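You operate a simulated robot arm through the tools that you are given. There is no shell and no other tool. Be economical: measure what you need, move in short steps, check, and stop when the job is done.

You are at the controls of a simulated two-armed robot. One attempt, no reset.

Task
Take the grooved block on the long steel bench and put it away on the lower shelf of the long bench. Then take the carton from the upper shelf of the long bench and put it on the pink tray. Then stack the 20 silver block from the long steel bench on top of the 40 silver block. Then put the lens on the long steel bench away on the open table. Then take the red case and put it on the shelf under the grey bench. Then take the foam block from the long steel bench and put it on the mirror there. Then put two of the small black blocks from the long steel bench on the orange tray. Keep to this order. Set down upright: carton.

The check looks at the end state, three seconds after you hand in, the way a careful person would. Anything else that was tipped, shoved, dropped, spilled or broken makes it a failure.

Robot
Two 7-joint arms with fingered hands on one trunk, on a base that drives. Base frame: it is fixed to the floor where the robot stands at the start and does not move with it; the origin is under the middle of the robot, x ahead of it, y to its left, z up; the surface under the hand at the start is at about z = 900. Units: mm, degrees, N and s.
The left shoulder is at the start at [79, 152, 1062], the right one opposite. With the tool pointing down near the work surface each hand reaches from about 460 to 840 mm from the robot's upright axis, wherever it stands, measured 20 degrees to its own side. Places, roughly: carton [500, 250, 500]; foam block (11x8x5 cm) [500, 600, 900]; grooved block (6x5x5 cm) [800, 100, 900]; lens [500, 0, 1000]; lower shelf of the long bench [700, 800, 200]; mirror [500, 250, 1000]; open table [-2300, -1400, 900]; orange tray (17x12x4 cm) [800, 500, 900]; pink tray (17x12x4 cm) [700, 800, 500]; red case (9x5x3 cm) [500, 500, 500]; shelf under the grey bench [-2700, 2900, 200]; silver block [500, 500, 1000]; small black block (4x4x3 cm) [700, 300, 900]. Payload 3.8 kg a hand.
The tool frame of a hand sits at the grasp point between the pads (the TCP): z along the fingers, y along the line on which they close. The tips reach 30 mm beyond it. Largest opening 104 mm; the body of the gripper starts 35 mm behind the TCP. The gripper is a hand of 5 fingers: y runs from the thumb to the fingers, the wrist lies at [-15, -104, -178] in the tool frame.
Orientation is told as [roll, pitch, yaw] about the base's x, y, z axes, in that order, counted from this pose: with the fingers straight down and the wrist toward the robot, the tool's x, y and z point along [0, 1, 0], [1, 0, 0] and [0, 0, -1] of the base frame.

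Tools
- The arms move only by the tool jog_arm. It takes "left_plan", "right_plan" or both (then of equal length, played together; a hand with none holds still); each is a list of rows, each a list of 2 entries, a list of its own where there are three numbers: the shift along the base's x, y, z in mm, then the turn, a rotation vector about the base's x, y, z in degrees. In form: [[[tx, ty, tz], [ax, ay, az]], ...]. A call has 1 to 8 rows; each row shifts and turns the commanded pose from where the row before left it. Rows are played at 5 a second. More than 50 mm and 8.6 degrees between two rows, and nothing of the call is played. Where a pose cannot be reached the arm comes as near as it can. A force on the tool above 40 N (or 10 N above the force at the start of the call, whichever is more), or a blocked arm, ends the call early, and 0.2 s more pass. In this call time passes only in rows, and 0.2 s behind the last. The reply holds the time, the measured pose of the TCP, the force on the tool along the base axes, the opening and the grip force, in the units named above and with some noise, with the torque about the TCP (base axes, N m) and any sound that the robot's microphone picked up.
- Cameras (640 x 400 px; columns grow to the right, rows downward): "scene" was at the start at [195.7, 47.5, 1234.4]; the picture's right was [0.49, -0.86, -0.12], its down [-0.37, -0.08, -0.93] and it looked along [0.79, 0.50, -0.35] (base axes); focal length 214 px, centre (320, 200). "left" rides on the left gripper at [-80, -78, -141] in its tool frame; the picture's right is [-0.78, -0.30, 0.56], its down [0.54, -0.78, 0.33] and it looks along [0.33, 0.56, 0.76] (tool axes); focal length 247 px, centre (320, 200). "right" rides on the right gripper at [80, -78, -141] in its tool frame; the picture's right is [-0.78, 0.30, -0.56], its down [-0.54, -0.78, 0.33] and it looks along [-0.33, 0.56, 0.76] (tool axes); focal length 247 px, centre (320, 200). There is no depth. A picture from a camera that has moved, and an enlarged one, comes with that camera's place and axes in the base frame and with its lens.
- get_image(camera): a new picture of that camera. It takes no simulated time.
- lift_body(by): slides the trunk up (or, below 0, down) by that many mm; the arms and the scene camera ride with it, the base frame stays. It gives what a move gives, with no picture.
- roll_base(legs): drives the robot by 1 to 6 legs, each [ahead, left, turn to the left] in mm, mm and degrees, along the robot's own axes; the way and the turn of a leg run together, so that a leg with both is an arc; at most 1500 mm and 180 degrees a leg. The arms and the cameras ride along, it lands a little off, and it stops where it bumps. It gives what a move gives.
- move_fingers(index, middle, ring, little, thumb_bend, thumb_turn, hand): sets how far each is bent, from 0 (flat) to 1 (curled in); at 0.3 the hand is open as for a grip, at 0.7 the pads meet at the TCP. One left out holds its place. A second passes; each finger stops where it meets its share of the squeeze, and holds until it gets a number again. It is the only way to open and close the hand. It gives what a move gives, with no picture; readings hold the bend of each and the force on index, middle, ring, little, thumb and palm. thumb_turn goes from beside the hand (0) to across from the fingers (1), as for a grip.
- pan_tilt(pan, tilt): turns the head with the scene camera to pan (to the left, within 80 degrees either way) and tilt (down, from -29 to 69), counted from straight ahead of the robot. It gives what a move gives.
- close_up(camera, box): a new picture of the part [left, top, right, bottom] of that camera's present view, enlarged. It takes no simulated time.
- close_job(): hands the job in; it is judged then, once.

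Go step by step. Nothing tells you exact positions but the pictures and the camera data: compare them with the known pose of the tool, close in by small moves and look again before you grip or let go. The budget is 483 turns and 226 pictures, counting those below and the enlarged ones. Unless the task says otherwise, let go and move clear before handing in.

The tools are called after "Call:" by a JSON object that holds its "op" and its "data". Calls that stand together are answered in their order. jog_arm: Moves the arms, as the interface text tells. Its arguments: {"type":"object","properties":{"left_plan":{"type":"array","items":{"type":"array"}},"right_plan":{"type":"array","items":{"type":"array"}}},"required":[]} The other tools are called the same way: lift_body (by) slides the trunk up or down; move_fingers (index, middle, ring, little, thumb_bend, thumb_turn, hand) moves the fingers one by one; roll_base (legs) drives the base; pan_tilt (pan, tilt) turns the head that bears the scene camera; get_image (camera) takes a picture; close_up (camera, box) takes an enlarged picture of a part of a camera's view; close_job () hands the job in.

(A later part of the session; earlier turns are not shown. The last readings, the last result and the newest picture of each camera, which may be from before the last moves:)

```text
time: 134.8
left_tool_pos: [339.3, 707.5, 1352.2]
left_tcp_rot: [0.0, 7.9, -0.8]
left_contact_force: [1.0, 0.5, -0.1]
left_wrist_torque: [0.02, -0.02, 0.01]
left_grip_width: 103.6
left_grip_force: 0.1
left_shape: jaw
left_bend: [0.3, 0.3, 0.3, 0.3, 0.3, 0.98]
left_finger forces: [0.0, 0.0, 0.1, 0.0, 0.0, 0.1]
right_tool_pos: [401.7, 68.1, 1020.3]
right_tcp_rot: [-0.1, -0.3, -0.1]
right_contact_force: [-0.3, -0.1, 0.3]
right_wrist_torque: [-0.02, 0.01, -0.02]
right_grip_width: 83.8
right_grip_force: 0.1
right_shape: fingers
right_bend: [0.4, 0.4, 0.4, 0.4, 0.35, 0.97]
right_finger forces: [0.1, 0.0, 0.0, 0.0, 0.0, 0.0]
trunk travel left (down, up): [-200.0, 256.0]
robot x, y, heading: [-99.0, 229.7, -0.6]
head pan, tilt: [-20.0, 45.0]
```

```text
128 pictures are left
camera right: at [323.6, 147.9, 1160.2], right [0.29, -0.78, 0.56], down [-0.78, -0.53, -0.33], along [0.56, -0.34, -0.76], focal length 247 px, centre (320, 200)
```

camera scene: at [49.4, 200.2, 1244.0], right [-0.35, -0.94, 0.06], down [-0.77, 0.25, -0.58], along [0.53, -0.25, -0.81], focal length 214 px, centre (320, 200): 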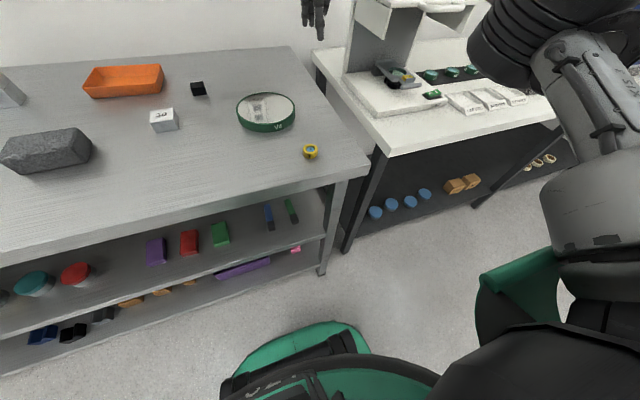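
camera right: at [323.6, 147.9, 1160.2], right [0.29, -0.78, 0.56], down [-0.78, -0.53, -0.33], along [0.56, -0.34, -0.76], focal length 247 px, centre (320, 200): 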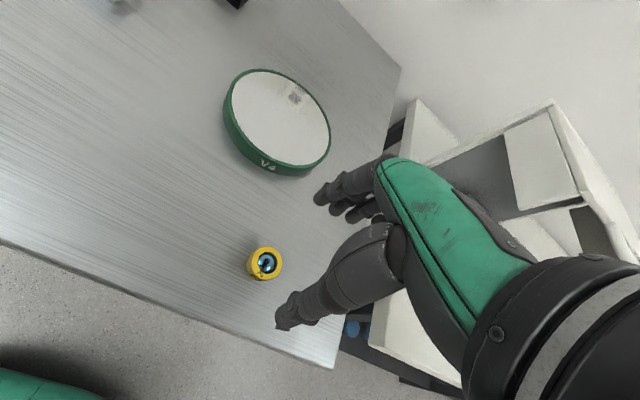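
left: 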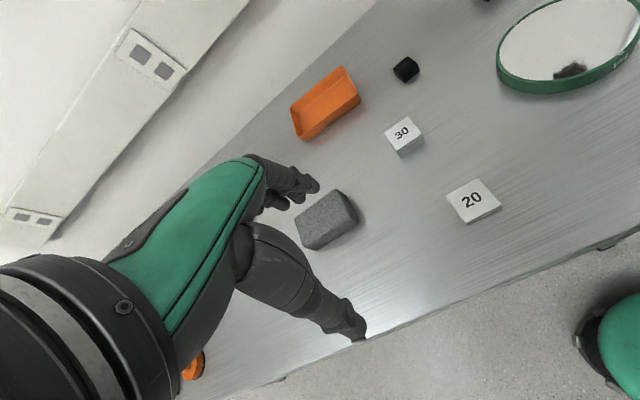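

Lens: ~31 mm diameter, ~20 mm high, centre (398.5,72). I lower over it and grip.

Call:
{"op": "jog_arm", "data": {"right_plan": [[[-3, 4, -40], [0, 0, 0]], [[0, 0, -35], [0, 0, 0]], [[0, 0, -8], [0, 0, 0]]]}}

Call:
{"op": "get_image", "data": {"camera": "right"}}

```text
time: 135.7
left_tool_pos: [338.0, 707.2, 1351.4]
left_tcp_rot: [-0.1, 7.8, -0.8]
left_contact_force: [0.1, 0.1, 0.5]
left_wrist_torque: [-0.03, 0.0, 0.03]
left_grip_width: 103.9
left_grip_force: 0.1
left_shape: jaw
left_bend: [0.3, 0.3, 0.3, 0.3, 0.3, 0.98]
left_finger forces: [0.0, 0.0, 0.0, 0.0, 0.0, 0.0]
right_tool_pos: [397.5, 72.4, 936.0]
right_tcp_rot: [-0.1, -0.1, -0.1]
right_contact_force: [0.4, -0.3, 0.7]
right_wrist_torque: [-0.04, -0.01, 0.01]
right_grip_width: 83.9
right_grip_force: 0.0
right_shape: fingers
right_bend: [0.4, 0.4, 0.4, 0.4, 0.35, 0.97]
right_finger forces: [0.0, 0.1, 0.1, 0.0, 0.0, 0.1]
trunk travel left (down, up): [-200.0, 256.0]
robot x, y, heading: [-99.9, 230.1, -0.7]
head pan, tilt: [-20.0, 45.0]
```

```text
127 pictures are left
camera right: at [319.4, 150.6, 1077.2], right [0.29, -0.78, 0.56], down [-0.78, -0.53, -0.33], along [0.56, -0.34, -0.76], focal length 247 px, centre (320, 200)
```

right: 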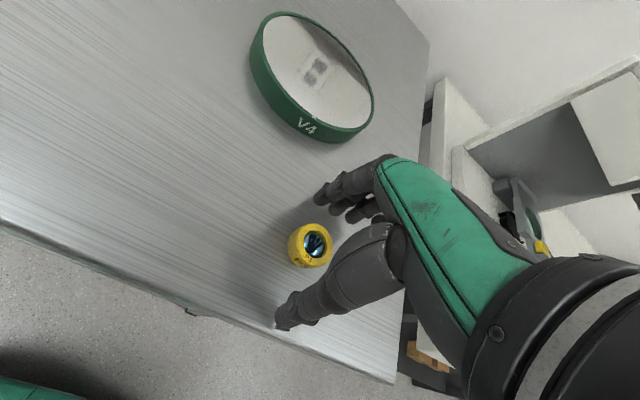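

Call:
{"op": "jog_arm", "data": {"right_plan": [[[-2, 0, -1], [0, 0, 0]]]}}

Call:
{"op": "move_fingers", "data": {"hand": "right", "index": 0.7, "middle": 0.7, "ring": 0.7, "little": 0.7, "thumb_bend": 0.7}}

Call:
{"op": "get_image", "data": {"camera": "right"}}

```text
time: 136.1
left_tool_pos: [338.9, 706.8, 1352.3]
left_tcp_rot: [-0.1, 7.8, -0.9]
left_contact_force: [-0.7, 0.4, -0.5]
left_wrist_torque: [0.0, -0.02, 0.02]
left_grip_width: 103.6
left_grip_force: 0.1
left_shape: jaw
left_bend: [0.3, 0.3, 0.3, 0.3, 0.3, 0.98]
left_finger forces: [0.1, 0.0, 0.0, 0.0, 0.0, 0.0]
right_tool_pos: [394.1, 72.5, 934.6]
right_tcp_rot: [-0.2, -0.1, -0.2]
right_contact_force: [0.3, 0.9, -0.2]
right_wrist_torque: [0.0, 0.03, 0.01]
right_grip_width: 83.8
right_grip_force: 0.0
right_shape: fingers
right_bend: [0.4, 0.4, 0.4, 0.4, 0.35, 0.97]
right_finger forces: [0.0, 0.0, 0.1, 0.0, 0.0, 0.0]
trunk travel left (down, up): [-200.0, 256.0]
robot x, y, heading: [-102.8, 231.9, -0.5]
head pan, tilt: [-20.0, 45.0]
```

```text
time: 137.1
left_tool_pos: [338.8, 707.2, 1350.8]
left_tcp_rot: [-0.1, 7.8, -0.8]
left_contact_force: [-0.2, -0.1, -0.3]
left_wrist_torque: [0.03, 0.0, 0.01]
left_grip_width: 103.7
left_grip_force: 0.1
left_shape: jaw
left_bend: [0.3, 0.3, 0.3, 0.3, 0.3, 0.98]
left_finger forces: [0.1, 0.0, 0.1, 0.0, 0.0, 0.0]
right_tool_pos: [395.4, 71.6, 934.4]
right_tcp_rot: [-0.1, -0.1, -0.2]
right_contact_force: [-0.3, -1.4, -0.3]
right_wrist_torque: [0.01, 0.0, 0.02]
right_grip_width: 26.6
right_grip_force: 10.0
right_shape: fingers
right_bend: [0.63, 0.66, 0.7, 0.7, 0.59, 0.96]
right_finger forces: [5.8, 4.0, 0.0, 0.0, 9.9, 0.0]
trunk travel left (down, up): [-200.0, 256.0]
robot x, y, heading: [-99.1, 234.8, -0.5]
head pan, tilt: [-20.0, 45.0]
```

```text
126 pictures are left
camera right: at [317.3, 150.6, 1076.2], right [0.29, -0.78, 0.56], down [-0.78, -0.53, -0.33], along [0.56, -0.34, -0.76], focal length 247 px, centre (320, 200)
```

right: 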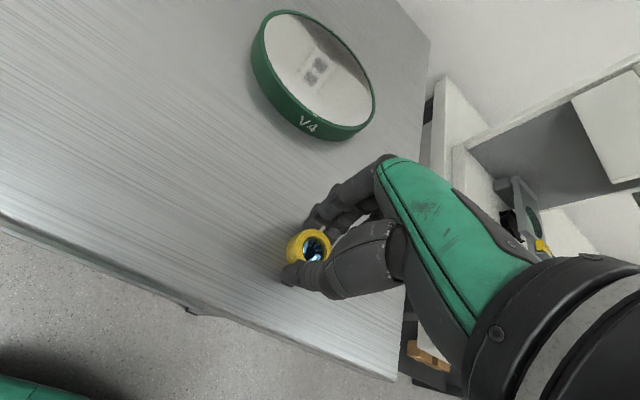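

Held by index, middle and thumb. I lift gently.

Call:
{"op": "jog_arm", "data": {"right_plan": [[[0, 0, 10], [0, 0, 0]], [[0, 0, 20], [0, 0, 0]], [[0, 0, 40], [0, 0, 0]], [[0, 0, 45], [0, 0, 0]]]}}

Call:
{"op": "get_image", "data": {"camera": "right"}}

```text
time: 138.1
left_tool_pos: [338.9, 707.2, 1351.1]
left_tcp_rot: [-0.1, 7.8, -0.9]
left_contact_force: [-0.2, -0.7, 0.4]
left_wrist_torque: [0.0, -0.02, -0.01]
left_grip_width: 103.6
left_grip_force: 0.2
left_shape: jaw
left_bend: [0.3, 0.3, 0.3, 0.3, 0.3, 0.98]
left_finger forces: [0.0, 0.1, 0.1, 0.0, 0.1, 0.1]
right_tool_pos: [393.8, 71.5, 1048.5]
right_tcp_rot: [-0.1, -0.2, -0.2]
right_contact_force: [-0.3, -0.8, 0.3]
right_wrist_torque: [-0.02, 0.0, -0.01]
right_grip_width: 26.4
right_grip_force: 10.2
right_shape: fingers
right_bend: [0.63, 0.66, 0.7, 0.7, 0.59, 0.96]
right_finger forces: [5.8, 3.9, 0.0, 0.1, 9.9, 0.0]
trunk travel left (down, up): [-200.0, 256.0]
robot x, y, heading: [-100.2, 229.7, -0.5]
head pan, tilt: [-20.0, 45.0]
```

```text
125 pictures are left
camera right: at [315.5, 150.6, 1189.7], right [0.29, -0.78, 0.56], down [-0.78, -0.53, -0.33], along [0.56, -0.34, -0.76], focal length 247 px, centre (320, 200)
```

right: 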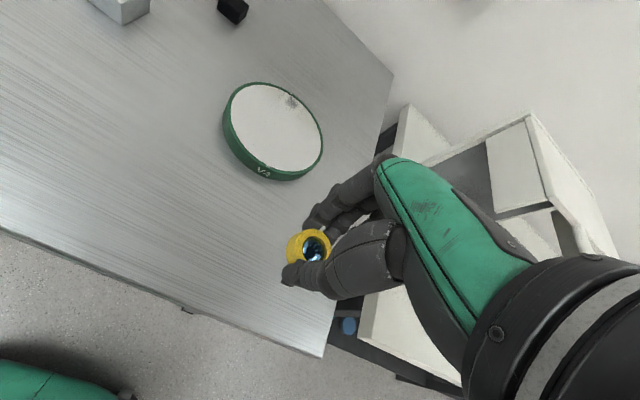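

Lens held. I back away and look toward the open table.

Call:
{"op": "roll_base", "data": {"legs": [[-700, 0, 0], [0, 0, -60]]}}

Call:
{"op": "pan_tilt", "data": {"pan": -60, "tilt": 10}}

Call:
{"op": "get_image", "data": {"camera": "scene"}}

```text
time: 144.5
left_tool_pos: [-168.8, 111.2, 1350.0]
left_tcp_rot: [-0.1, 7.9, -59.3]
left_contact_force: [-0.2, -0.1, -0.2]
left_wrist_torque: [0.02, 0.01, 0.02]
left_grip_width: 103.9
left_grip_force: 0.0
left_shape: jaw
left_bend: [0.3, 0.3, 0.3, 0.3, 0.3, 0.98]
left_finger forces: [0.1, 0.1, 0.0, 0.0, 0.0, 0.0]
right_tool_pos: [-681.3, -268.0, 1049.7]
right_tcp_rot: [-0.1, -0.1, -58.6]
right_contact_force: [-0.3, -0.2, -0.4]
right_wrist_torque: [-0.02, 0.0, -0.03]
right_grip_width: 26.1
right_grip_force: 9.3
right_shape: fingers
right_bend: [0.63, 0.66, 0.7, 0.7, 0.6, 0.96]
right_finger forces: [5.7, 3.8, 0.0, 0.0, 9.6, 0.0]
trunk travel left (down, up): [-200.0, 256.0]
robot x, y, heading: [-805.0, 233.9, -59.3]
head pan, tilt: [-20.0, 45.0]
```

```text
time: 145.6
left_tool_pos: [-168.0, 111.4, 1350.2]
left_tcp_rot: [0.0, 7.8, -59.3]
left_contact_force: [-0.2, 0.1, 0.6]
left_wrist_torque: [-0.01, -0.02, 0.0]
left_grip_width: 103.6
left_grip_force: 0.0
left_shape: jaw
left_bend: [0.3, 0.3, 0.3, 0.3, 0.3, 0.98]
left_finger forces: [0.0, 0.1, 0.0, 0.0, 0.1, 0.0]
right_tool_pos: [-681.7, -267.6, 1048.4]
right_tcp_rot: [-0.2, -0.1, -58.7]
right_contact_force: [0.2, 0.7, -0.4]
right_wrist_torque: [0.03, 0.04, 0.02]
right_grip_width: 25.9
right_grip_force: 9.4
right_shape: fingers
right_bend: [0.63, 0.66, 0.7, 0.7, 0.6, 0.96]
right_finger forces: [5.6, 3.8, 0.0, 0.1, 9.6, 0.0]
trunk travel left (down, up): [-200.0, 256.0]
robot x, y, heading: [-802.0, 234.1, -59.2]
head pan, tilt: [-60.0, 10.0]
```

```text
124 pictures are left
camera scene: at [-806.4, 84.1, 1303.2], right [-0.87, 0.48, 0.15], down [0.0, 0.3, -0.95], along [-0.5, -0.83, -0.26], focal length 214 px, centre (320, 200)
```

scene: 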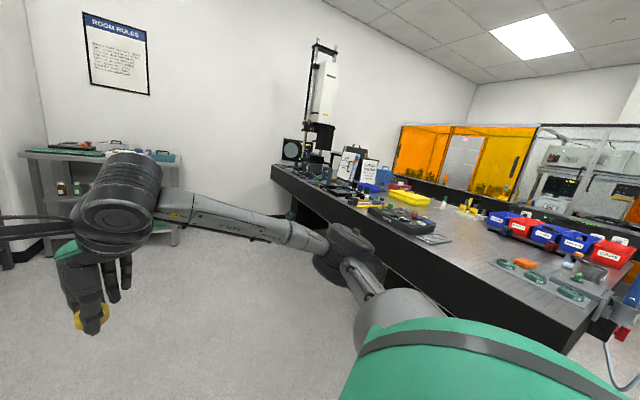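

A large optical table and a "Room rules" sign. I read the sign and zoom on the table.

Call:
{"op": "close_up", "data": {"camera": "scene", "box": [80, 10, 152, 100]}}

Call:
{"op": "close_up", "data": {"camera": "scene", "box": [470, 190, 640, 330]}}

Call:
{"op": "close_up", "data": {"camera": "scene", "box": [270, 130, 460, 250]}}

```text
4.44 times, centred on (116, 55) of scene
camera zoom: at [-806.4, 84.1, 1303.2], right [-0.87, 0.48, 0.15], down [0.0, 0.3, -0.95], along [-0.5, -0.83, -0.26], focal length 953 px, centre (1227, 844)
```

zoom: 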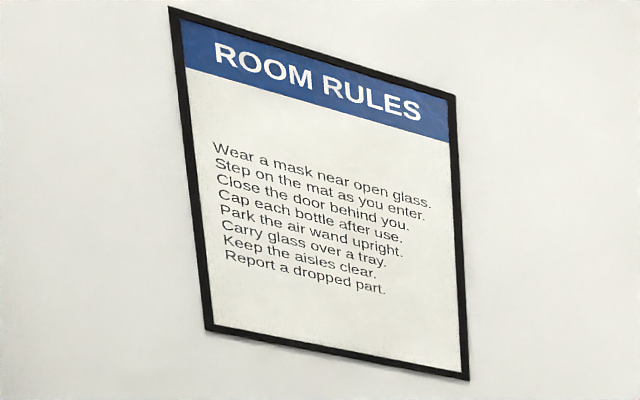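

```text
2.86 times, centred on (555, 260) of scene
camera zoom: at [-806.4, 84.1, 1303.2], right [-0.87, 0.48, 0.15], down [0.0, 0.3, -0.95], along [-0.5, -0.83, -0.26], focal length 613 px, centre (-351, 29)
```

zoom: 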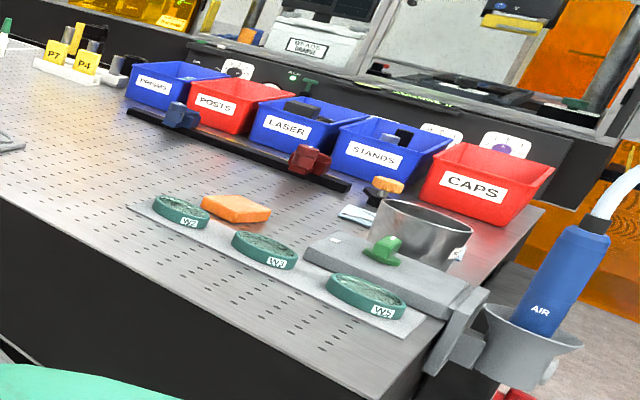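

```text
3.33 times, centred on (365, 190) of scene
camera zoom: at [-806.4, 84.1, 1303.2], right [-0.87, 0.48, 0.15], down [0.0, 0.3, -0.95], along [-0.5, -0.83, -0.26], focal length 715 px, centre (170, 233)
```

zoom: 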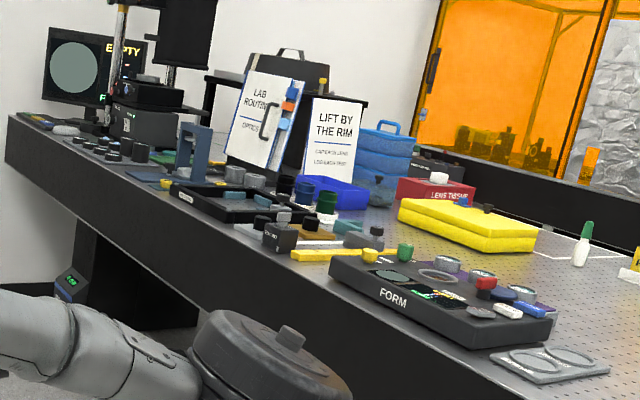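

Call:
{"op": "close_up", "data": {"camera": "scene", "box": [440, 185, 504, 225]}}

Call:
{"op": "close_up", "data": {"camera": "scene", "box": [330, 140, 394, 200]}}

```text
10.00 times, centred on (472, 205) of scene
camera zoom: at [-806.4, 84.1, 1303.2], right [-0.87, 0.48, 0.15], down [0.0, 0.3, -0.95], along [-0.5, -0.83, -0.26], focal length 2145 px, centre (-1200, 150)
```

zoom: 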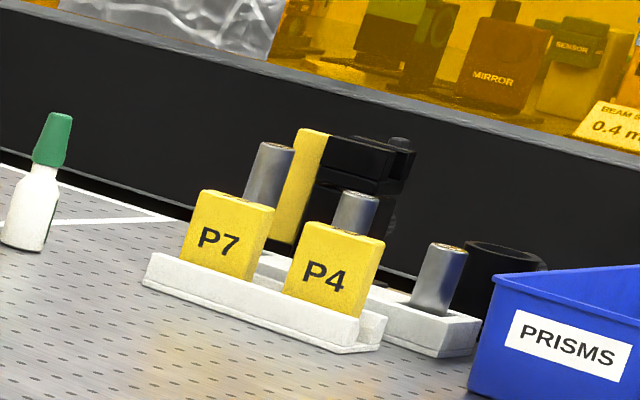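

```text
6.67 times, centred on (362, 170) of scene
camera zoom: at [-806.4, 84.1, 1303.2], right [-0.87, 0.48, 0.15], down [0.0, 0.3, -0.95], along [-0.5, -0.83, -0.26], focal length 1430 px, centre (40, 400)
```

zoom: 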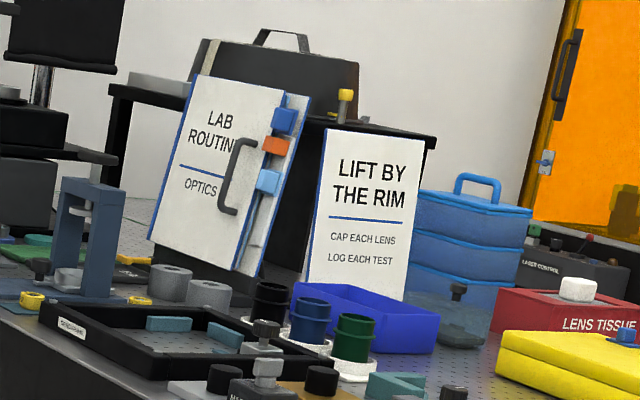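

The table's near edge runs along x≈−1700; yellow rings seem to be on it near (−1830,−1690) and (−2040,−1710). I drive alongside it and face it.

Call:
{"op": "roll_base", "data": {"legs": [[0, 0, -30.8], [1450, 0, 0], [0, 0, -90]]}}

Call:
{"op": "pan_tilt", "data": {"pan": 0, "tilt": 20}}

Call:
{"op": "get_image", "data": {"camera": "scene"}}

```text
time: 158.2
left_tool_pos: [-1269.0, -1684.7, 1351.4]
left_tcp_rot: [-0.1, 7.7, 178.5]
left_contact_force: [1.0, 0.3, 0.0]
left_wrist_torque: [0.03, 0.0, 0.0]
left_grip_width: 103.9
left_grip_force: 0.1
left_shape: jaw
left_bend: [0.3, 0.3, 0.3, 0.3, 0.3, 0.98]
left_finger forces: [0.0, 0.1, 0.1, 0.0, 0.0, 0.1]
right_tool_pos: [-1318.7, -1047.6, 1047.8]
right_tcp_rot: [-0.1, -0.2, 179.2]
right_contact_force: [0.4, 0.0, 0.1]
right_wrist_torque: [-0.01, 0.01, -0.04]
right_grip_width: 26.0
right_grip_force: 9.2
right_shape: fingers
right_bend: [0.63, 0.66, 0.7, 0.7, 0.6, 0.96]
right_finger forces: [5.3, 3.8, 0.1, 0.0, 9.0, 0.0]
trunk travel left (down, up): [-200.0, 256.0]
robot x, y, heading: [-828.0, -1209.1, 178.7]
head pan, tilt: [-60.0, 10.0]
```

```text
time: 159.4
left_tool_pos: [-1269.7, -1685.6, 1350.3]
left_tcp_rot: [0.0, 7.9, 178.5]
left_contact_force: [1.2, -0.1, -0.2]
left_wrist_torque: [0.03, 0.01, 0.04]
left_grip_width: 103.7
left_grip_force: 0.0
left_shape: jaw
left_bend: [0.3, 0.3, 0.3, 0.3, 0.3, 0.98]
left_finger forces: [0.0, 0.0, 0.0, 0.0, 0.1, 0.0]
right_tool_pos: [-1318.2, -1047.2, 1047.8]
right_tcp_rot: [-0.2, 0.0, 179.1]
right_contact_force: [0.2, 0.4, -0.1]
right_wrist_torque: [-0.01, 0.0, -0.02]
right_grip_width: 25.8
right_grip_force: 9.3
right_shape: fingers
right_bend: [0.63, 0.66, 0.7, 0.7, 0.6, 0.96]
right_finger forces: [5.2, 3.9, 0.0, 0.0, 9.1, 0.0]
trunk travel left (down, up): [-200.0, 256.0]
robot x, y, heading: [-825.6, -1212.3, 178.7]
head pan, tilt: [0.0, 20.0]
```

```text
118 pictures are left
camera scene: at [-996.0, -1207.7, 1279.2], right [0.03, 1.0, 0.0], down [0.5, -0.01, -0.87], along [-0.87, 0.02, -0.5], focal length 214 px, centre (320, 200)
```

scene: 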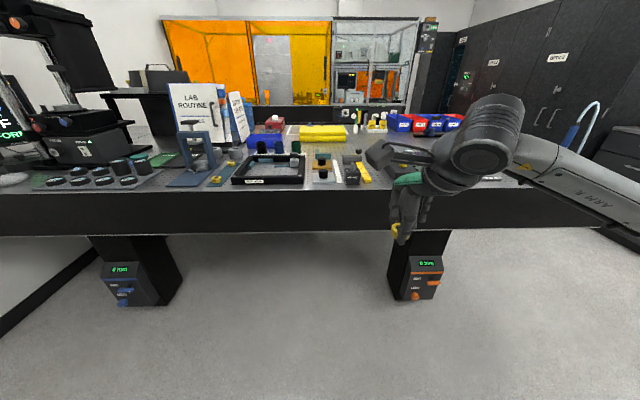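

Call:
{"op": "close_up", "data": {"camera": "scene", "box": [10, 110, 200, 210]}}

Call:
{"op": "close_up", "data": {"camera": "scene", "box": [160, 110, 350, 210]}}

Call:
{"op": "close_up", "data": {"camera": "scene", "box": [260, 100, 420, 200]}}

```text
3.37 times, centred on (105, 160) of scene
camera zoom: at [-996.0, -1207.7, 1279.2], right [0.03, 1.0, 0.0], down [0.5, -0.01, -0.87], along [-0.87, 0.02, -0.5], focal length 722 px, centre (1044, 335)
```

zoom: 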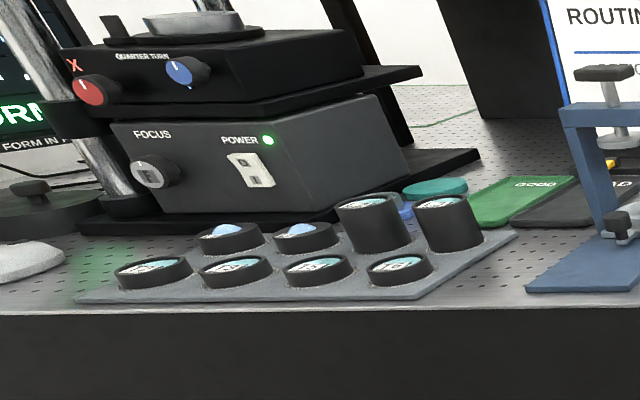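

```text
3.37 times, centred on (255, 160) of scene
camera zoom: at [-996.0, -1207.7, 1279.2], right [0.03, 1.0, 0.0], down [0.5, -0.01, -0.87], along [-0.87, 0.02, -0.5], focal length 722 px, centre (539, 335)
```

zoom: 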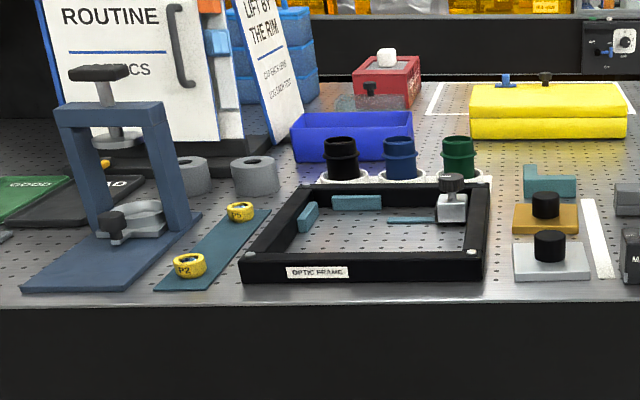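

```text
4.00 times, centred on (340, 150) of scene
camera zoom: at [-996.0, -1207.7, 1279.2], right [0.03, 1.0, 0.0], down [0.5, -0.01, -0.87], along [-0.87, 0.02, -0.5], focal length 858 px, centre (240, 400)
```

zoom: 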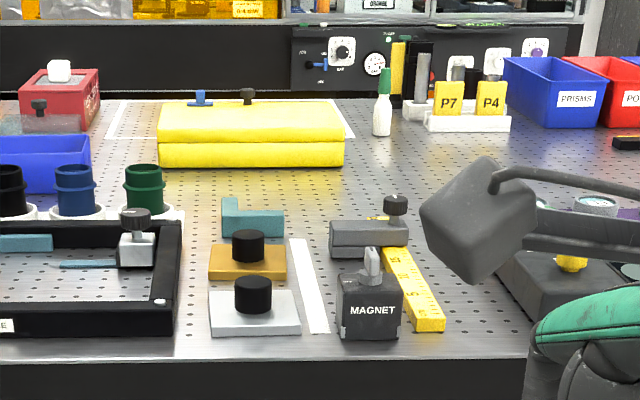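

A teal strip holds two yellow lenses with an apparent gap between them – the P3 home. I zoom there.

Call:
{"op": "close_up", "data": {"camera": "scene", "box": [196, 160, 260, 200]}}

```text
10.00 times, centred on (228, 180) of scene
camera zoom: at [-996.0, -1207.7, 1279.2], right [0.03, 1.0, 0.0], down [0.5, -0.01, -0.87], along [-0.87, 0.02, -0.5], focal length 2145 px, centre (1240, 400)
```

zoom: 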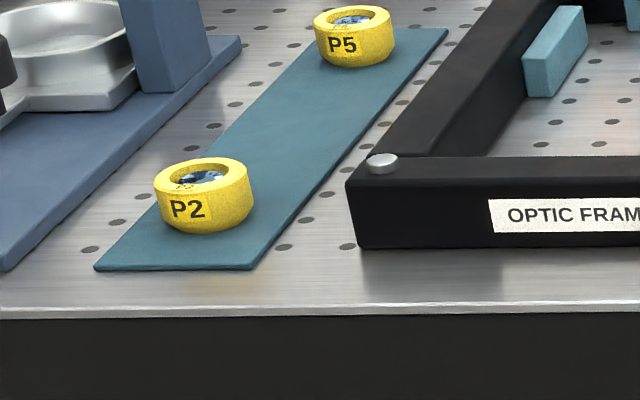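

P2 sits at about (−1813,−1614) and P5 at (−2000,−1614) on the teal strip; P3 goes between. I tuck the left hand back and drive closer.

Call:
{"op": "jog_arm", "data": {"left_plan": [[[45, 0, 0], [0, 0, 0]], [[45, 0, 0], [0, 0, 0]], [[45, 0, 0], [0, 0, 0]]]}}

Call:
{"op": "roll_base", "data": {"legs": [[0, 560, 1.2], [300, 0, 0]]}}

Call:
{"op": "pan_tilt", "data": {"pan": -10, "tilt": 25}}

Call:
{"op": "get_image", "data": {"camera": "scene"}}

```text
time: 160.2
left_tool_pos: [-1133.0, -1685.0, 1351.8]
left_tcp_rot: [0.0, 7.8, 178.5]
left_contact_force: [0.7, 0.0, 0.1]
left_wrist_torque: [-0.01, 0.05, -0.01]
left_grip_width: 103.7
left_grip_force: 0.0
left_shape: jaw
left_bend: [0.3, 0.3, 0.3, 0.3, 0.3, 0.98]
left_finger forces: [0.1, 0.0, 0.0, 0.1, 0.0, 0.0]
right_tool_pos: [-1315.7, -1047.0, 1049.0]
right_tcp_rot: [-0.1, -0.2, 179.2]
right_contact_force: [-0.4, 0.0, 0.3]
right_wrist_torque: [-0.02, 0.03, 0.03]
right_grip_width: 25.8
right_grip_force: 9.1
right_shape: fingers
right_bend: [0.63, 0.66, 0.7, 0.7, 0.6, 0.96]
right_finger forces: [5.3, 3.9, 0.0, 0.0, 9.1, 0.0]
trunk travel left (down, up): [-200.0, 256.0]
robot x, y, heading: [-827.7, -1211.7, 178.5]
head pan, tilt: [0.0, 20.0]
```

```text
time: 165.1
left_tool_pos: [-1424.4, -2254.6, 1351.1]
left_tcp_rot: [-0.1, 7.8, -179.8]
left_contact_force: [-0.2, -0.4, 0.5]
left_wrist_torque: [0.03, -0.02, -0.02]
left_grip_width: 103.9
left_grip_force: 0.0
left_shape: jaw
left_bend: [0.3, 0.3, 0.3, 0.3, 0.3, 0.98]
left_finger forces: [0.0, 0.0, 0.0, 0.1, 0.0, 0.0]
right_tool_pos: [-1626.1, -1622.9, 1048.3]
right_tcp_rot: [-0.1, -0.1, -179.2]
right_contact_force: [-0.8, -0.6, -0.2]
right_wrist_torque: [-0.02, 0.04, -0.03]
right_grip_width: 25.7
right_grip_force: 9.5
right_shape: fingers
right_bend: [0.63, 0.66, 0.7, 0.7, 0.6, 0.96]
right_finger forces: [5.3, 3.9, 0.1, 0.1, 9.1, 0.1]
trunk travel left (down, up): [-200.0, 256.0]
robot x, y, heading: [-1130.6, -1771.2, -180.0]
head pan, tilt: [0.0, 20.0]
```

```text
time: 165.8
left_tool_pos: [-1425.9, -2255.0, 1351.0]
left_tcp_rot: [-0.1, 7.8, -179.7]
left_contact_force: [0.9, 1.0, 0.1]
left_wrist_torque: [-0.02, -0.01, -0.01]
left_grip_width: 104.0
left_grip_force: 0.1
left_shape: jaw
left_bend: [0.3, 0.3, 0.3, 0.3, 0.3, 0.98]
left_finger forces: [0.1, 0.1, 0.0, 0.1, 0.1, 0.0]
right_tool_pos: [-1626.2, -1622.8, 1048.4]
right_tcp_rot: [0.0, -0.1, -179.1]
right_contact_force: [-0.7, -0.9, -0.2]
right_wrist_torque: [-0.01, 0.03, -0.03]
right_grip_width: 25.7
right_grip_force: 8.7
right_shape: fingers
right_bend: [0.63, 0.66, 0.7, 0.7, 0.6, 0.96]
right_finger forces: [5.3, 3.7, 0.1, 0.0, 9.1, 0.2]
trunk travel left (down, up): [-200.0, 256.0]
robot x, y, heading: [-1133.2, -1776.4, -179.7]
head pan, tilt: [-10.0, 25.0]
```

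```text
113 pictures are left
camera scene: at [-1297.2, -1757.4, 1271.5], right [0.17, 0.99, 0.03], down [0.57, -0.07, -0.82], along [-0.81, 0.15, -0.57], focal length 214 px, centre (320, 200)
```

scene: 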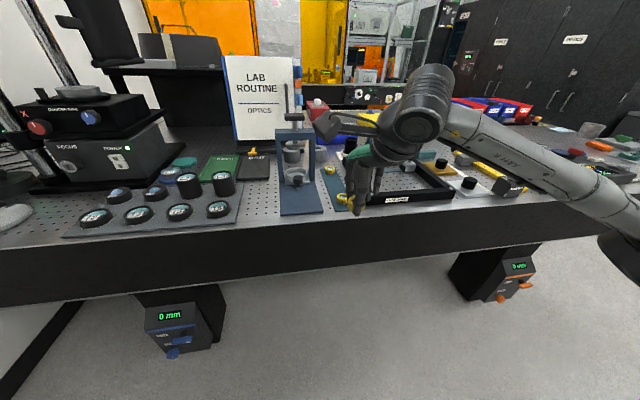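

Call:
{"op": "close_up", "data": {"camera": "scene", "box": [260, 120, 388, 220]}}

Call:
{"op": "get_image", "data": {"camera": "right"}}

```text
4.00 times, centred on (324, 170) of scene
camera zoom: at [-1297.2, -1757.4, 1271.5], right [0.17, 0.99, 0.03], down [0.57, -0.07, -0.82], along [-0.81, 0.15, -0.57], focal length 858 px, centre (304, 320)
```

zoom: 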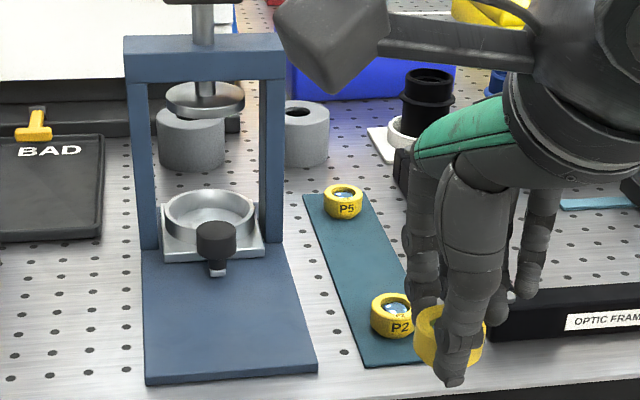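

```text
111 pictures are left
camera right: at [-1548.3, -1702.8, 1189.1], right [-0.31, 0.77, 0.56], down [0.77, 0.55, -0.33], along [-0.56, 0.33, -0.76], focal length 247 px, centre (320, 200)
```

right: 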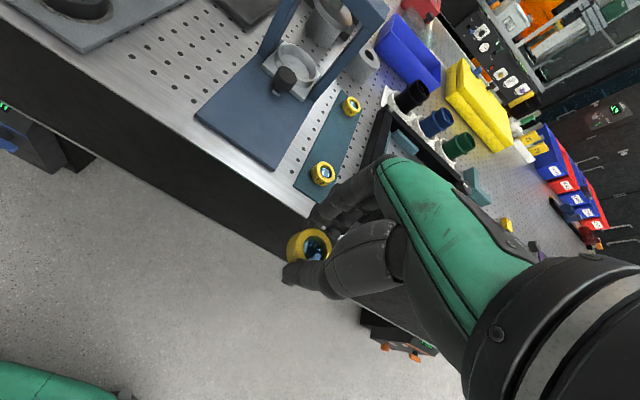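

I advance 200 mm and position above the gap.

Call:
{"op": "roll_base", "data": {"legs": [[200, 0, 0]]}}

Call:
{"op": "jog_arm", "data": {"right_plan": [[[-25, 10, 0], [0, 0, -0.5]], [[-25, 10, 0], [0, 0, -0.4]]]}}

Call:
{"op": "get_image", "data": {"camera": "right"}}

Call:
{"op": "get_image", "data": {"camera": "scene"}}

```text
time: 167.4
left_tool_pos: [-1622.9, -2255.4, 1351.1]
left_tcp_rot: [-0.1, 7.7, -179.6]
left_contact_force: [0.4, 0.4, -0.3]
left_wrist_torque: [0.0, -0.02, 0.01]
left_grip_width: 103.9
left_grip_force: 0.1
left_shape: jaw
left_bend: [0.3, 0.3, 0.3, 0.3, 0.3, 0.98]
left_finger forces: [0.0, 0.1, 0.1, 0.0, 0.0, 0.0]
right_tool_pos: [-1824.7, -1624.1, 1048.4]
right_tcp_rot: [-0.1, -0.1, -179.0]
right_contact_force: [0.4, 0.6, 0.2]
right_wrist_torque: [0.0, -0.02, -0.02]
right_grip_width: 25.9
right_grip_force: 9.1
right_shape: fingers
right_bend: [0.63, 0.66, 0.7, 0.7, 0.6, 0.96]
right_finger forces: [5.3, 3.8, 0.1, 0.0, 9.1, 0.0]
trunk travel left (down, up): [-200.0, 256.0]
robot x, y, heading: [-1329.2, -1776.6, -179.6]
head pan, tilt: [-10.0, 25.0]
```

```text
time: 168.0
left_tool_pos: [-1623.0, -2255.9, 1351.8]
left_tcp_rot: [0.0, 7.8, -179.7]
left_contact_force: [0.2, 0.5, -0.2]
left_wrist_torque: [-0.04, 0.02, -0.01]
left_grip_width: 103.9
left_grip_force: 0.1
left_shape: jaw
left_bend: [0.3, 0.3, 0.3, 0.3, 0.3, 0.98]
left_finger forces: [0.0, 0.1, 0.0, 0.1, 0.0, 0.0]
right_tool_pos: [-1874.6, -1604.0, 1048.3]
right_tcp_rot: [0.0, -0.1, -179.9]
right_contact_force: [-0.7, 0.5, -0.2]
right_wrist_torque: [-0.03, -0.03, -0.02]
right_grip_width: 25.8
right_grip_force: 8.8
right_shape: fingers
right_bend: [0.63, 0.66, 0.7, 0.7, 0.6, 0.96]
right_finger forces: [5.3, 3.8, 0.1, 0.0, 9.1, 0.0]
trunk travel left (down, up): [-200.0, 256.0]
robot x, y, heading: [-1326.2, -1773.1, -179.7]
head pan, tilt: [-10.0, 25.0]
```

```text
110 pictures are left
camera right: at [-1797.7, -1685.4, 1189.6], right [-0.3, 0.78, 0.56], down [0.78, 0.54, -0.33], along [-0.56, 0.33, -0.76], focal length 247 px, centre (320, 200)
```

right: 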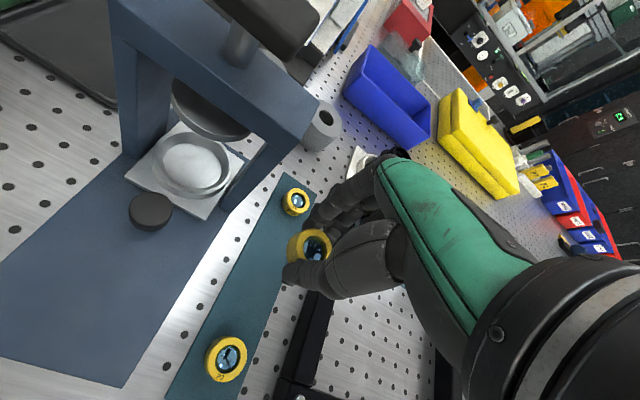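

```text
109 pictures are left
camera scene: at [-1495.6, -1758.7, 1271.5], right [0.16, 0.99, 0.03], down [0.57, -0.07, -0.82], along [-0.81, 0.15, -0.57], focal length 214 px, centre (320, 200)
```

scene: 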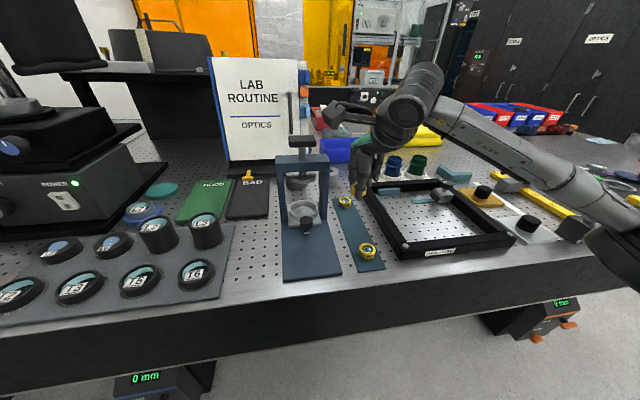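

Gap centre ≈ (−1878,−1600); clearances to the stand and frame are fine. I descend.

Call:
{"op": "jog_arm", "data": {"right_plan": [[[-3, 4, -35], [0, 0, 0]], [[0, 0, -35], [0, 0, 0]], [[0, 0, -25], [0, 0, 0]]]}}

Call:
{"op": "get_image", "data": {"camera": "right"}}

Call:
{"op": "close_up", "data": {"camera": "scene", "box": [290, 150, 418, 250]}}

```text
time: 168.8
left_tool_pos: [-1622.3, -2254.1, 1350.9]
left_tcp_rot: [-0.1, 7.8, -179.6]
left_contact_force: [-0.1, 0.7, 0.6]
left_wrist_torque: [-0.04, -0.02, -0.01]
left_grip_width: 104.2
left_grip_force: 0.1
left_shape: jaw
left_bend: [0.3, 0.3, 0.3, 0.3, 0.3, 0.98]
left_finger forces: [0.1, 0.0, 0.0, 0.0, 0.0, 0.0]
right_tool_pos: [-1877.6, -1600.2, 952.7]
right_tcp_rot: [0.0, -0.3, -179.9]
right_contact_force: [-0.1, -0.2, -1.0]
right_wrist_torque: [-0.02, 0.05, 0.0]
right_grip_width: 25.6
right_grip_force: 9.2
right_shape: fingers
right_bend: [0.63, 0.66, 0.7, 0.7, 0.6, 0.96]
right_finger forces: [5.3, 3.7, 0.0, 0.0, 9.0, 0.1]
trunk travel left (down, up): [-200.0, 256.0]
robot x, y, heading: [-1333.3, -1773.9, -179.5]
head pan, tilt: [-10.0, 25.0]
```

```text
108 pictures are left
camera right: at [-1799.5, -1681.8, 1094.3], right [-0.3, 0.78, 0.56], down [0.78, 0.54, -0.33], along [-0.56, 0.33, -0.76], focal length 247 px, centre (320, 200)
```

right: 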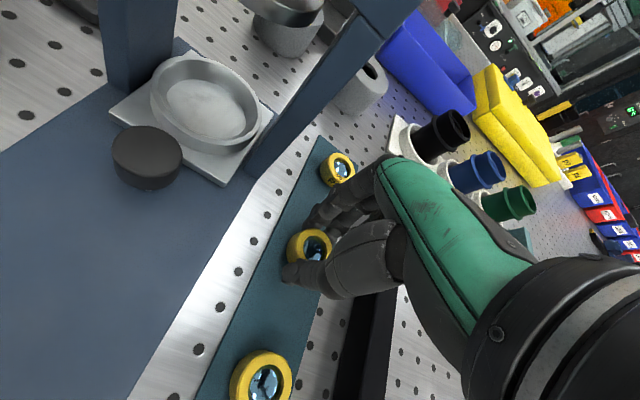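

```text
4.00 times, centred on (354, 200) of scene
camera zoom: at [-1495.1, -1758.7, 1271.6], right [0.16, 0.99, 0.03], down [0.57, -0.07, -0.82], along [-0.81, 0.15, -0.57], focal length 858 px, centre (184, 200)
```

zoom: 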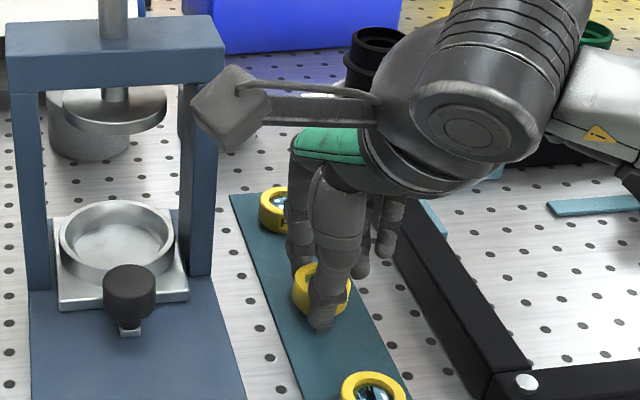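

Call:
{"op": "jog_arm", "data": {"right_plan": [[[0, 0, -10], [0, 0, 0]], [[0, 0, -3], [0, 0, 0]], [[0, 0, -2], [0, 0, 0]]]}}

Call:
{"op": "close_up", "data": {"camera": "right", "box": [240, 190, 368, 310]}}

```text
time: 169.6
left_tool_pos: [-1616.8, -2256.8, 1353.1]
left_tcp_rot: [-0.2, 7.5, -179.7]
left_contact_force: [0.1, 0.0, -1.7]
left_wrist_torque: [0.02, 0.03, 0.03]
left_grip_width: 103.7
left_grip_force: 0.0
left_shape: jaw
left_bend: [0.3, 0.3, 0.3, 0.3, 0.3, 0.98]
left_finger forces: [0.0, 0.0, 0.1, 0.0, 0.0, 0.0]
right_tool_pos: [-1876.8, -1600.1, 945.7]
right_tcp_rot: [0.2, -1.1, -180.0]
right_contact_force: [-1.9, 2.1, 37.0]
right_wrist_torque: [-0.16, -0.74, 0.02]
right_grip_width: 25.7
right_grip_force: 23.5
right_shape: fingers
right_bend: [0.63, 0.66, 0.7, 0.7, 0.62, 0.96]
right_finger forces: [6.8, 6.0, 0.0, 0.0, 33.7, 0.0]
trunk travel left (down, up): [-200.0, 256.0]
robot x, y, heading: [-1327.5, -1773.8, -179.4]
head pan, tilt: [-10.0, 25.0]
```

```text
3.33 times, centred on (304, 250) of right
camera zoom: at [-1796.7, -1682.0, 1086.0], right [-0.29, 0.78, 0.56], down [0.77, 0.53, -0.35], along [-0.57, 0.33, -0.75], focal length 823 px, centre (373, 33)
```

zoom: 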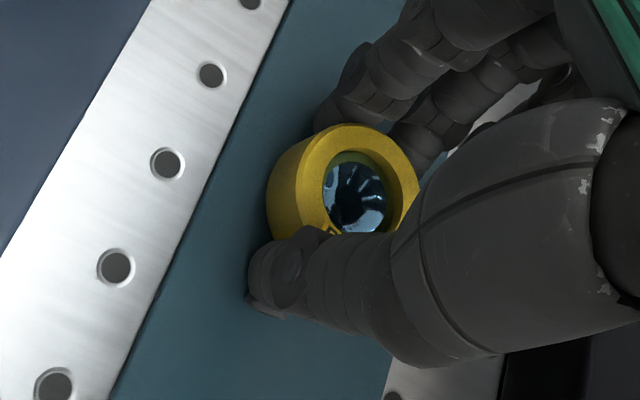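

Pressing too hard (the table is ~10 mm higher than assumed). I raise to unload.

Call:
{"op": "jog_arm", "data": {"right_plan": [[[0, 0, 7], [0, 0, 0]]]}}

Call:
{"op": "close_up", "data": {"camera": "right", "box": [240, 190, 368, 310]}}

```text
time: 170.0
left_tool_pos: [-1621.1, -2257.0, 1350.6]
left_tcp_rot: [-0.2, 7.7, -179.7]
left_contact_force: [-0.5, 0.1, -0.1]
left_wrist_torque: [-0.05, 0.01, -0.04]
left_grip_width: 103.8
left_grip_force: 0.1
left_shape: jaw
left_bend: [0.3, 0.3, 0.3, 0.3, 0.3, 0.98]
left_finger forces: [0.1, 0.1, 0.0, 0.1, 0.0, 0.1]
right_tool_pos: [-1876.9, -1601.2, 945.9]
right_tcp_rot: [0.1, -0.1, -179.9]
right_contact_force: [-1.1, -0.1, 19.0]
right_wrist_torque: [-0.08, -0.04, 0.01]
right_grip_width: 25.3
right_grip_force: 14.4
right_shape: fingers
right_bend: [0.63, 0.66, 0.7, 0.7, 0.62, 0.96]
right_finger forces: [8.8, 6.2, 0.1, 0.0, 13.3, 0.0]
trunk travel left (down, up): [-200.0, 256.0]
robot x, y, heading: [-1327.1, -1771.7, -179.2]
head pan, tilt: [-10.0, 25.0]
```

```text
3.33 times, centred on (304, 250) of right
camera zoom: at [-1799.3, -1682.0, 1086.8], right [-0.3, 0.78, 0.56], down [0.78, 0.54, -0.33], along [-0.56, 0.33, -0.76], focal length 823 px, centre (373, 33)
```

zoom: 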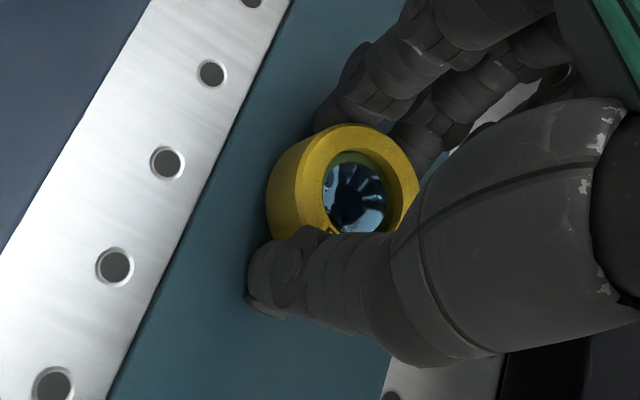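

Call:
{"op": "jog_arm", "data": {"right_plan": [[[0, 0, 2], [0, 0, 0]]]}}

```text
time: 170.4
left_tool_pos: [-1622.4, -2255.6, 1351.1]
left_tcp_rot: [-0.1, 7.9, -179.7]
left_contact_force: [0.2, -0.5, 0.7]
left_wrist_torque: [-0.01, 0.02, 0.03]
left_grip_width: 103.9
left_grip_force: 0.1
left_shape: jaw
left_bend: [0.3, 0.3, 0.3, 0.3, 0.3, 0.98]
left_finger forces: [0.0, 0.1, 0.1, 0.0, 0.0, 0.0]
right_tool_pos: [-1877.1, -1601.0, 945.2]
right_tcp_rot: [-0.2, 0.1, -179.8]
right_contact_force: [-0.4, -1.0, 9.8]
right_wrist_torque: [-0.03, 0.05, 0.02]
right_grip_width: 25.6
right_grip_force: 10.6
right_shape: fingers
right_bend: [0.63, 0.66, 0.7, 0.7, 0.62, 0.96]
right_finger forces: [6.6, 4.8, 0.0, 0.0, 10.3, 0.0]
trunk travel left (down, up): [-200.0, 256.0]
robot x, y, heading: [-1328.3, -1772.7, -179.8]
head pan, tilt: [-10.0, 25.0]
```

Call:
{"op": "jog_arm", "data": {"right_plan": [[[0, 0, 1.7], [0, 0, 0]]]}}

Call:
{"op": "move_fingers", "data": {"hand": "right", "index": 0.52, "middle": 0.52, "ring": 0.52, "little": 0.52, "thumb_bend": 0.48}}

Call:
{"op": "get_image", "data": {"camera": "right"}}

```text
time: 170.8
left_tool_pos: [-1622.0, -2256.2, 1351.1]
left_tcp_rot: [-0.1, 7.8, -179.8]
left_contact_force: [0.5, 0.5, -0.8]
left_wrist_torque: [0.0, 0.04, -0.01]
left_grip_width: 103.7
left_grip_force: 0.0
left_shape: jaw
left_bend: [0.3, 0.3, 0.3, 0.3, 0.3, 0.98]
left_finger forces: [0.1, 0.0, 0.0, 0.1, 0.1, 0.1]
right_tool_pos: [-1877.5, -1601.2, 946.8]
right_tcp_rot: [-0.1, 0.2, -179.9]
right_contact_force: [-0.5, -0.5, 3.1]
right_wrist_torque: [-0.03, 0.02, -0.01]
right_grip_width: 25.7
right_grip_force: 9.6
right_shape: fingers
right_bend: [0.63, 0.66, 0.7, 0.7, 0.61, 0.96]
right_finger forces: [5.7, 4.2, 0.0, 0.0, 10.0, 0.0]
trunk travel left (down, up): [-200.0, 256.0]
robot x, y, heading: [-1330.3, -1774.4, -179.6]
head pan, tilt: [-10.0, 25.0]
```

```text
time: 171.8
left_tool_pos: [-1621.7, -2257.0, 1352.0]
left_tcp_rot: [0.0, 7.8, -179.7]
left_contact_force: [-0.9, 0.3, -0.1]
left_wrist_torque: [0.02, -0.02, 0.0]
left_grip_width: 104.0
left_grip_force: 0.1
left_shape: jaw
left_bend: [0.3, 0.3, 0.3, 0.3, 0.3, 0.98]
left_finger forces: [0.1, 0.0, 0.1, 0.0, 0.0, 0.0]
right_tool_pos: [-1878.4, -1601.1, 948.5]
right_tcp_rot: [-0.1, -0.1, -179.8]
right_contact_force: [-0.1, -0.1, -0.2]
right_wrist_torque: [0.01, -0.01, 0.01]
right_grip_width: 51.7
right_grip_force: 0.1
right_shape: fingers
right_bend: [0.52, 0.52, 0.52, 0.52, 0.48, 0.97]
right_finger forces: [0.0, 0.0, 0.0, 0.0, 0.0, 0.0]
trunk travel left (down, up): [-200.0, 256.0]
robot x, y, heading: [-1328.7, -1771.9, -179.5]
head pan, tilt: [-10.0, 25.0]
```

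```text
104 pictures are left
camera right: at [-1800.5, -1681.8, 1089.7], right [-0.3, 0.78, 0.56], down [0.78, 0.54, -0.33], along [-0.56, 0.33, -0.76], focal length 247 px, centre (320, 200)
```

right: 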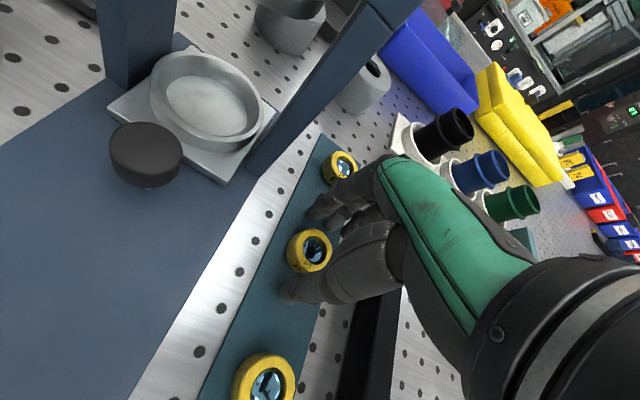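

Lens standing on the strip between P2 and P5. I raise straight up and check.

Call:
{"op": "jog_arm", "data": {"right_plan": [[[0, 0, 15], [0, 0, 0]], [[0, 0, 35], [0, 0, 0]], [[0, 0, 45], [0, 0, 0]], [[0, 0, 45], [0, 0, 0]], [[0, 0, 45], [0, 0, 0]]]}}

Call:
{"op": "close_up", "data": {"camera": "scene", "box": [290, 150, 418, 250]}}

```text
time: 173.0
left_tool_pos: [-1621.1, -2255.8, 1351.5]
left_tcp_rot: [-0.2, 7.8, -179.7]
left_contact_force: [-0.4, 0.2, 0.3]
left_wrist_torque: [-0.05, -0.05, -0.01]
left_grip_width: 103.7
left_grip_force: 0.0
left_shape: jaw
left_bend: [0.3, 0.3, 0.3, 0.3, 0.3, 0.98]
left_finger forces: [0.1, 0.0, 0.0, 0.0, 0.0, 0.1]
right_tool_pos: [-1877.5, -1599.3, 1133.5]
right_tcp_rot: [-0.1, -0.1, -179.9]
right_contact_force: [-0.2, 0.3, -0.3]
right_wrist_torque: [-0.03, 0.01, 0.01]
right_grip_width: 51.4
right_grip_force: 0.1
right_shape: fingers
right_bend: [0.52, 0.52, 0.52, 0.52, 0.48, 0.97]
right_finger forces: [0.0, 0.0, 0.1, 0.0, 0.1, 0.1]
trunk travel left (down, up): [-200.0, 256.0]
robot x, y, heading: [-1330.0, -1771.4, -179.7]
head pan, tilt: [-10.0, 25.0]
```

```text
4.00 times, centred on (354, 200) of scene
camera zoom: at [-1494.5, -1759.2, 1271.7], right [0.16, 0.99, 0.03], down [0.57, -0.07, -0.82], along [-0.81, 0.15, -0.57], focal length 858 px, centre (184, 200)
```

zoom: 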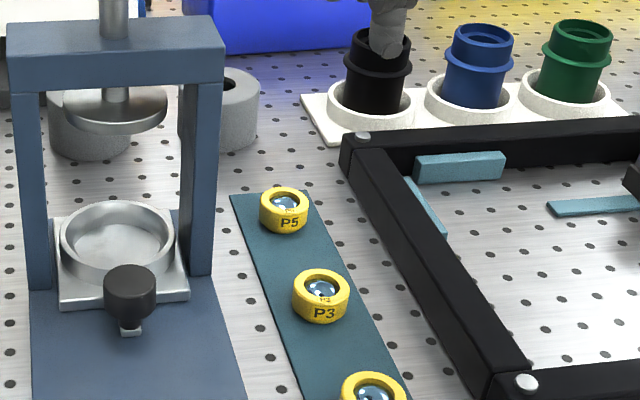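

P3 is placed neatly. Next the red case on the upper shelf of the long bench; I drive back there.

Call:
{"op": "roll_base", "data": {"legs": [[-520, 0, 0], [0, -900, 0], [0, 0, -180], [0, 1500, 0], [0, 100, 0]]}}

Call:
{"op": "pan_tilt", "data": {"pan": -10, "tilt": 25}}

Call:
{"op": "get_image", "data": {"camera": "scene"}}

```text
time: 195.6
left_tool_pos: [-474.8, 1217.2, 1351.2]
left_tcp_rot: [0.0, 7.8, -1.5]
left_contact_force: [0.5, 0.7, -0.1]
left_wrist_torque: [-0.02, -0.04, 0.0]
left_grip_width: 103.6
left_grip_force: 0.0
left_shape: jaw
left_bend: [0.3, 0.3, 0.3, 0.3, 0.3, 0.98]
left_finger forces: [0.0, 0.1, 0.0, 0.0, 0.0, 0.0]
right_tool_pos: [-238.4, 552.7, 1135.5]
right_tcp_rot: [-0.1, -0.1, -1.7]
right_contact_force: [0.6, 0.4, -0.6]
right_wrist_torque: [0.0, 0.0, 0.03]
right_grip_width: 51.6
right_grip_force: 0.0
right_shape: fingers
right_bend: [0.52, 0.52, 0.52, 0.52, 0.48, 0.97]
right_finger forces: [0.0, 0.0, 0.0, 0.0, 0.1, 0.0]
trunk travel left (down, up): [-200.0, 256.0]
robot x, y, heading: [-781.4, 743.5, -1.7]
head pan, tilt: [-10.0, 25.0]
```

```text
time: 196.2
left_tool_pos: [-475.0, 1217.5, 1351.3]
left_tcp_rot: [-0.1, 7.8, -1.3]
left_contact_force: [-0.1, 0.7, 0.6]
left_wrist_torque: [-0.01, 0.01, 0.0]
left_grip_width: 103.8
left_grip_force: 0.0
left_shape: jaw
left_bend: [0.3, 0.3, 0.3, 0.3, 0.3, 0.98]
left_finger forces: [0.1, 0.0, 0.1, 0.0, 0.1, 0.1]
right_tool_pos: [-239.0, 554.9, 1134.4]
right_tcp_rot: [-0.1, -0.1, -1.7]
right_contact_force: [0.2, 0.1, 0.0]
right_wrist_torque: [-0.02, -0.02, 0.02]
right_grip_width: 51.6
right_grip_force: 0.1
right_shape: fingers
right_bend: [0.52, 0.52, 0.52, 0.52, 0.48, 0.97]
right_finger forces: [0.1, 0.1, 0.0, 0.1, 0.1, 0.1]
trunk travel left (down, up): [-200.0, 256.0]
robot x, y, heading: [-782.5, 744.9, -1.3]
head pan, tilt: [-10.0, 25.0]
```

```text
102 pictures are left
camera scene: at [-614.4, 724.3, 1271.6], right [-0.19, -0.98, 0.03], down [-0.56, 0.09, -0.82], along [0.8, -0.18, -0.57], focal length 214 px, centre (320, 200)
```

scene: 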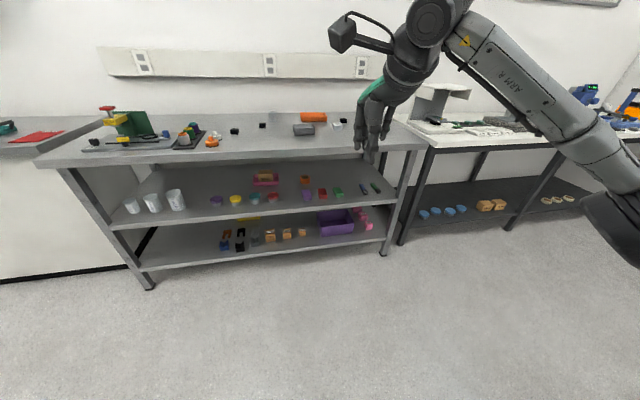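

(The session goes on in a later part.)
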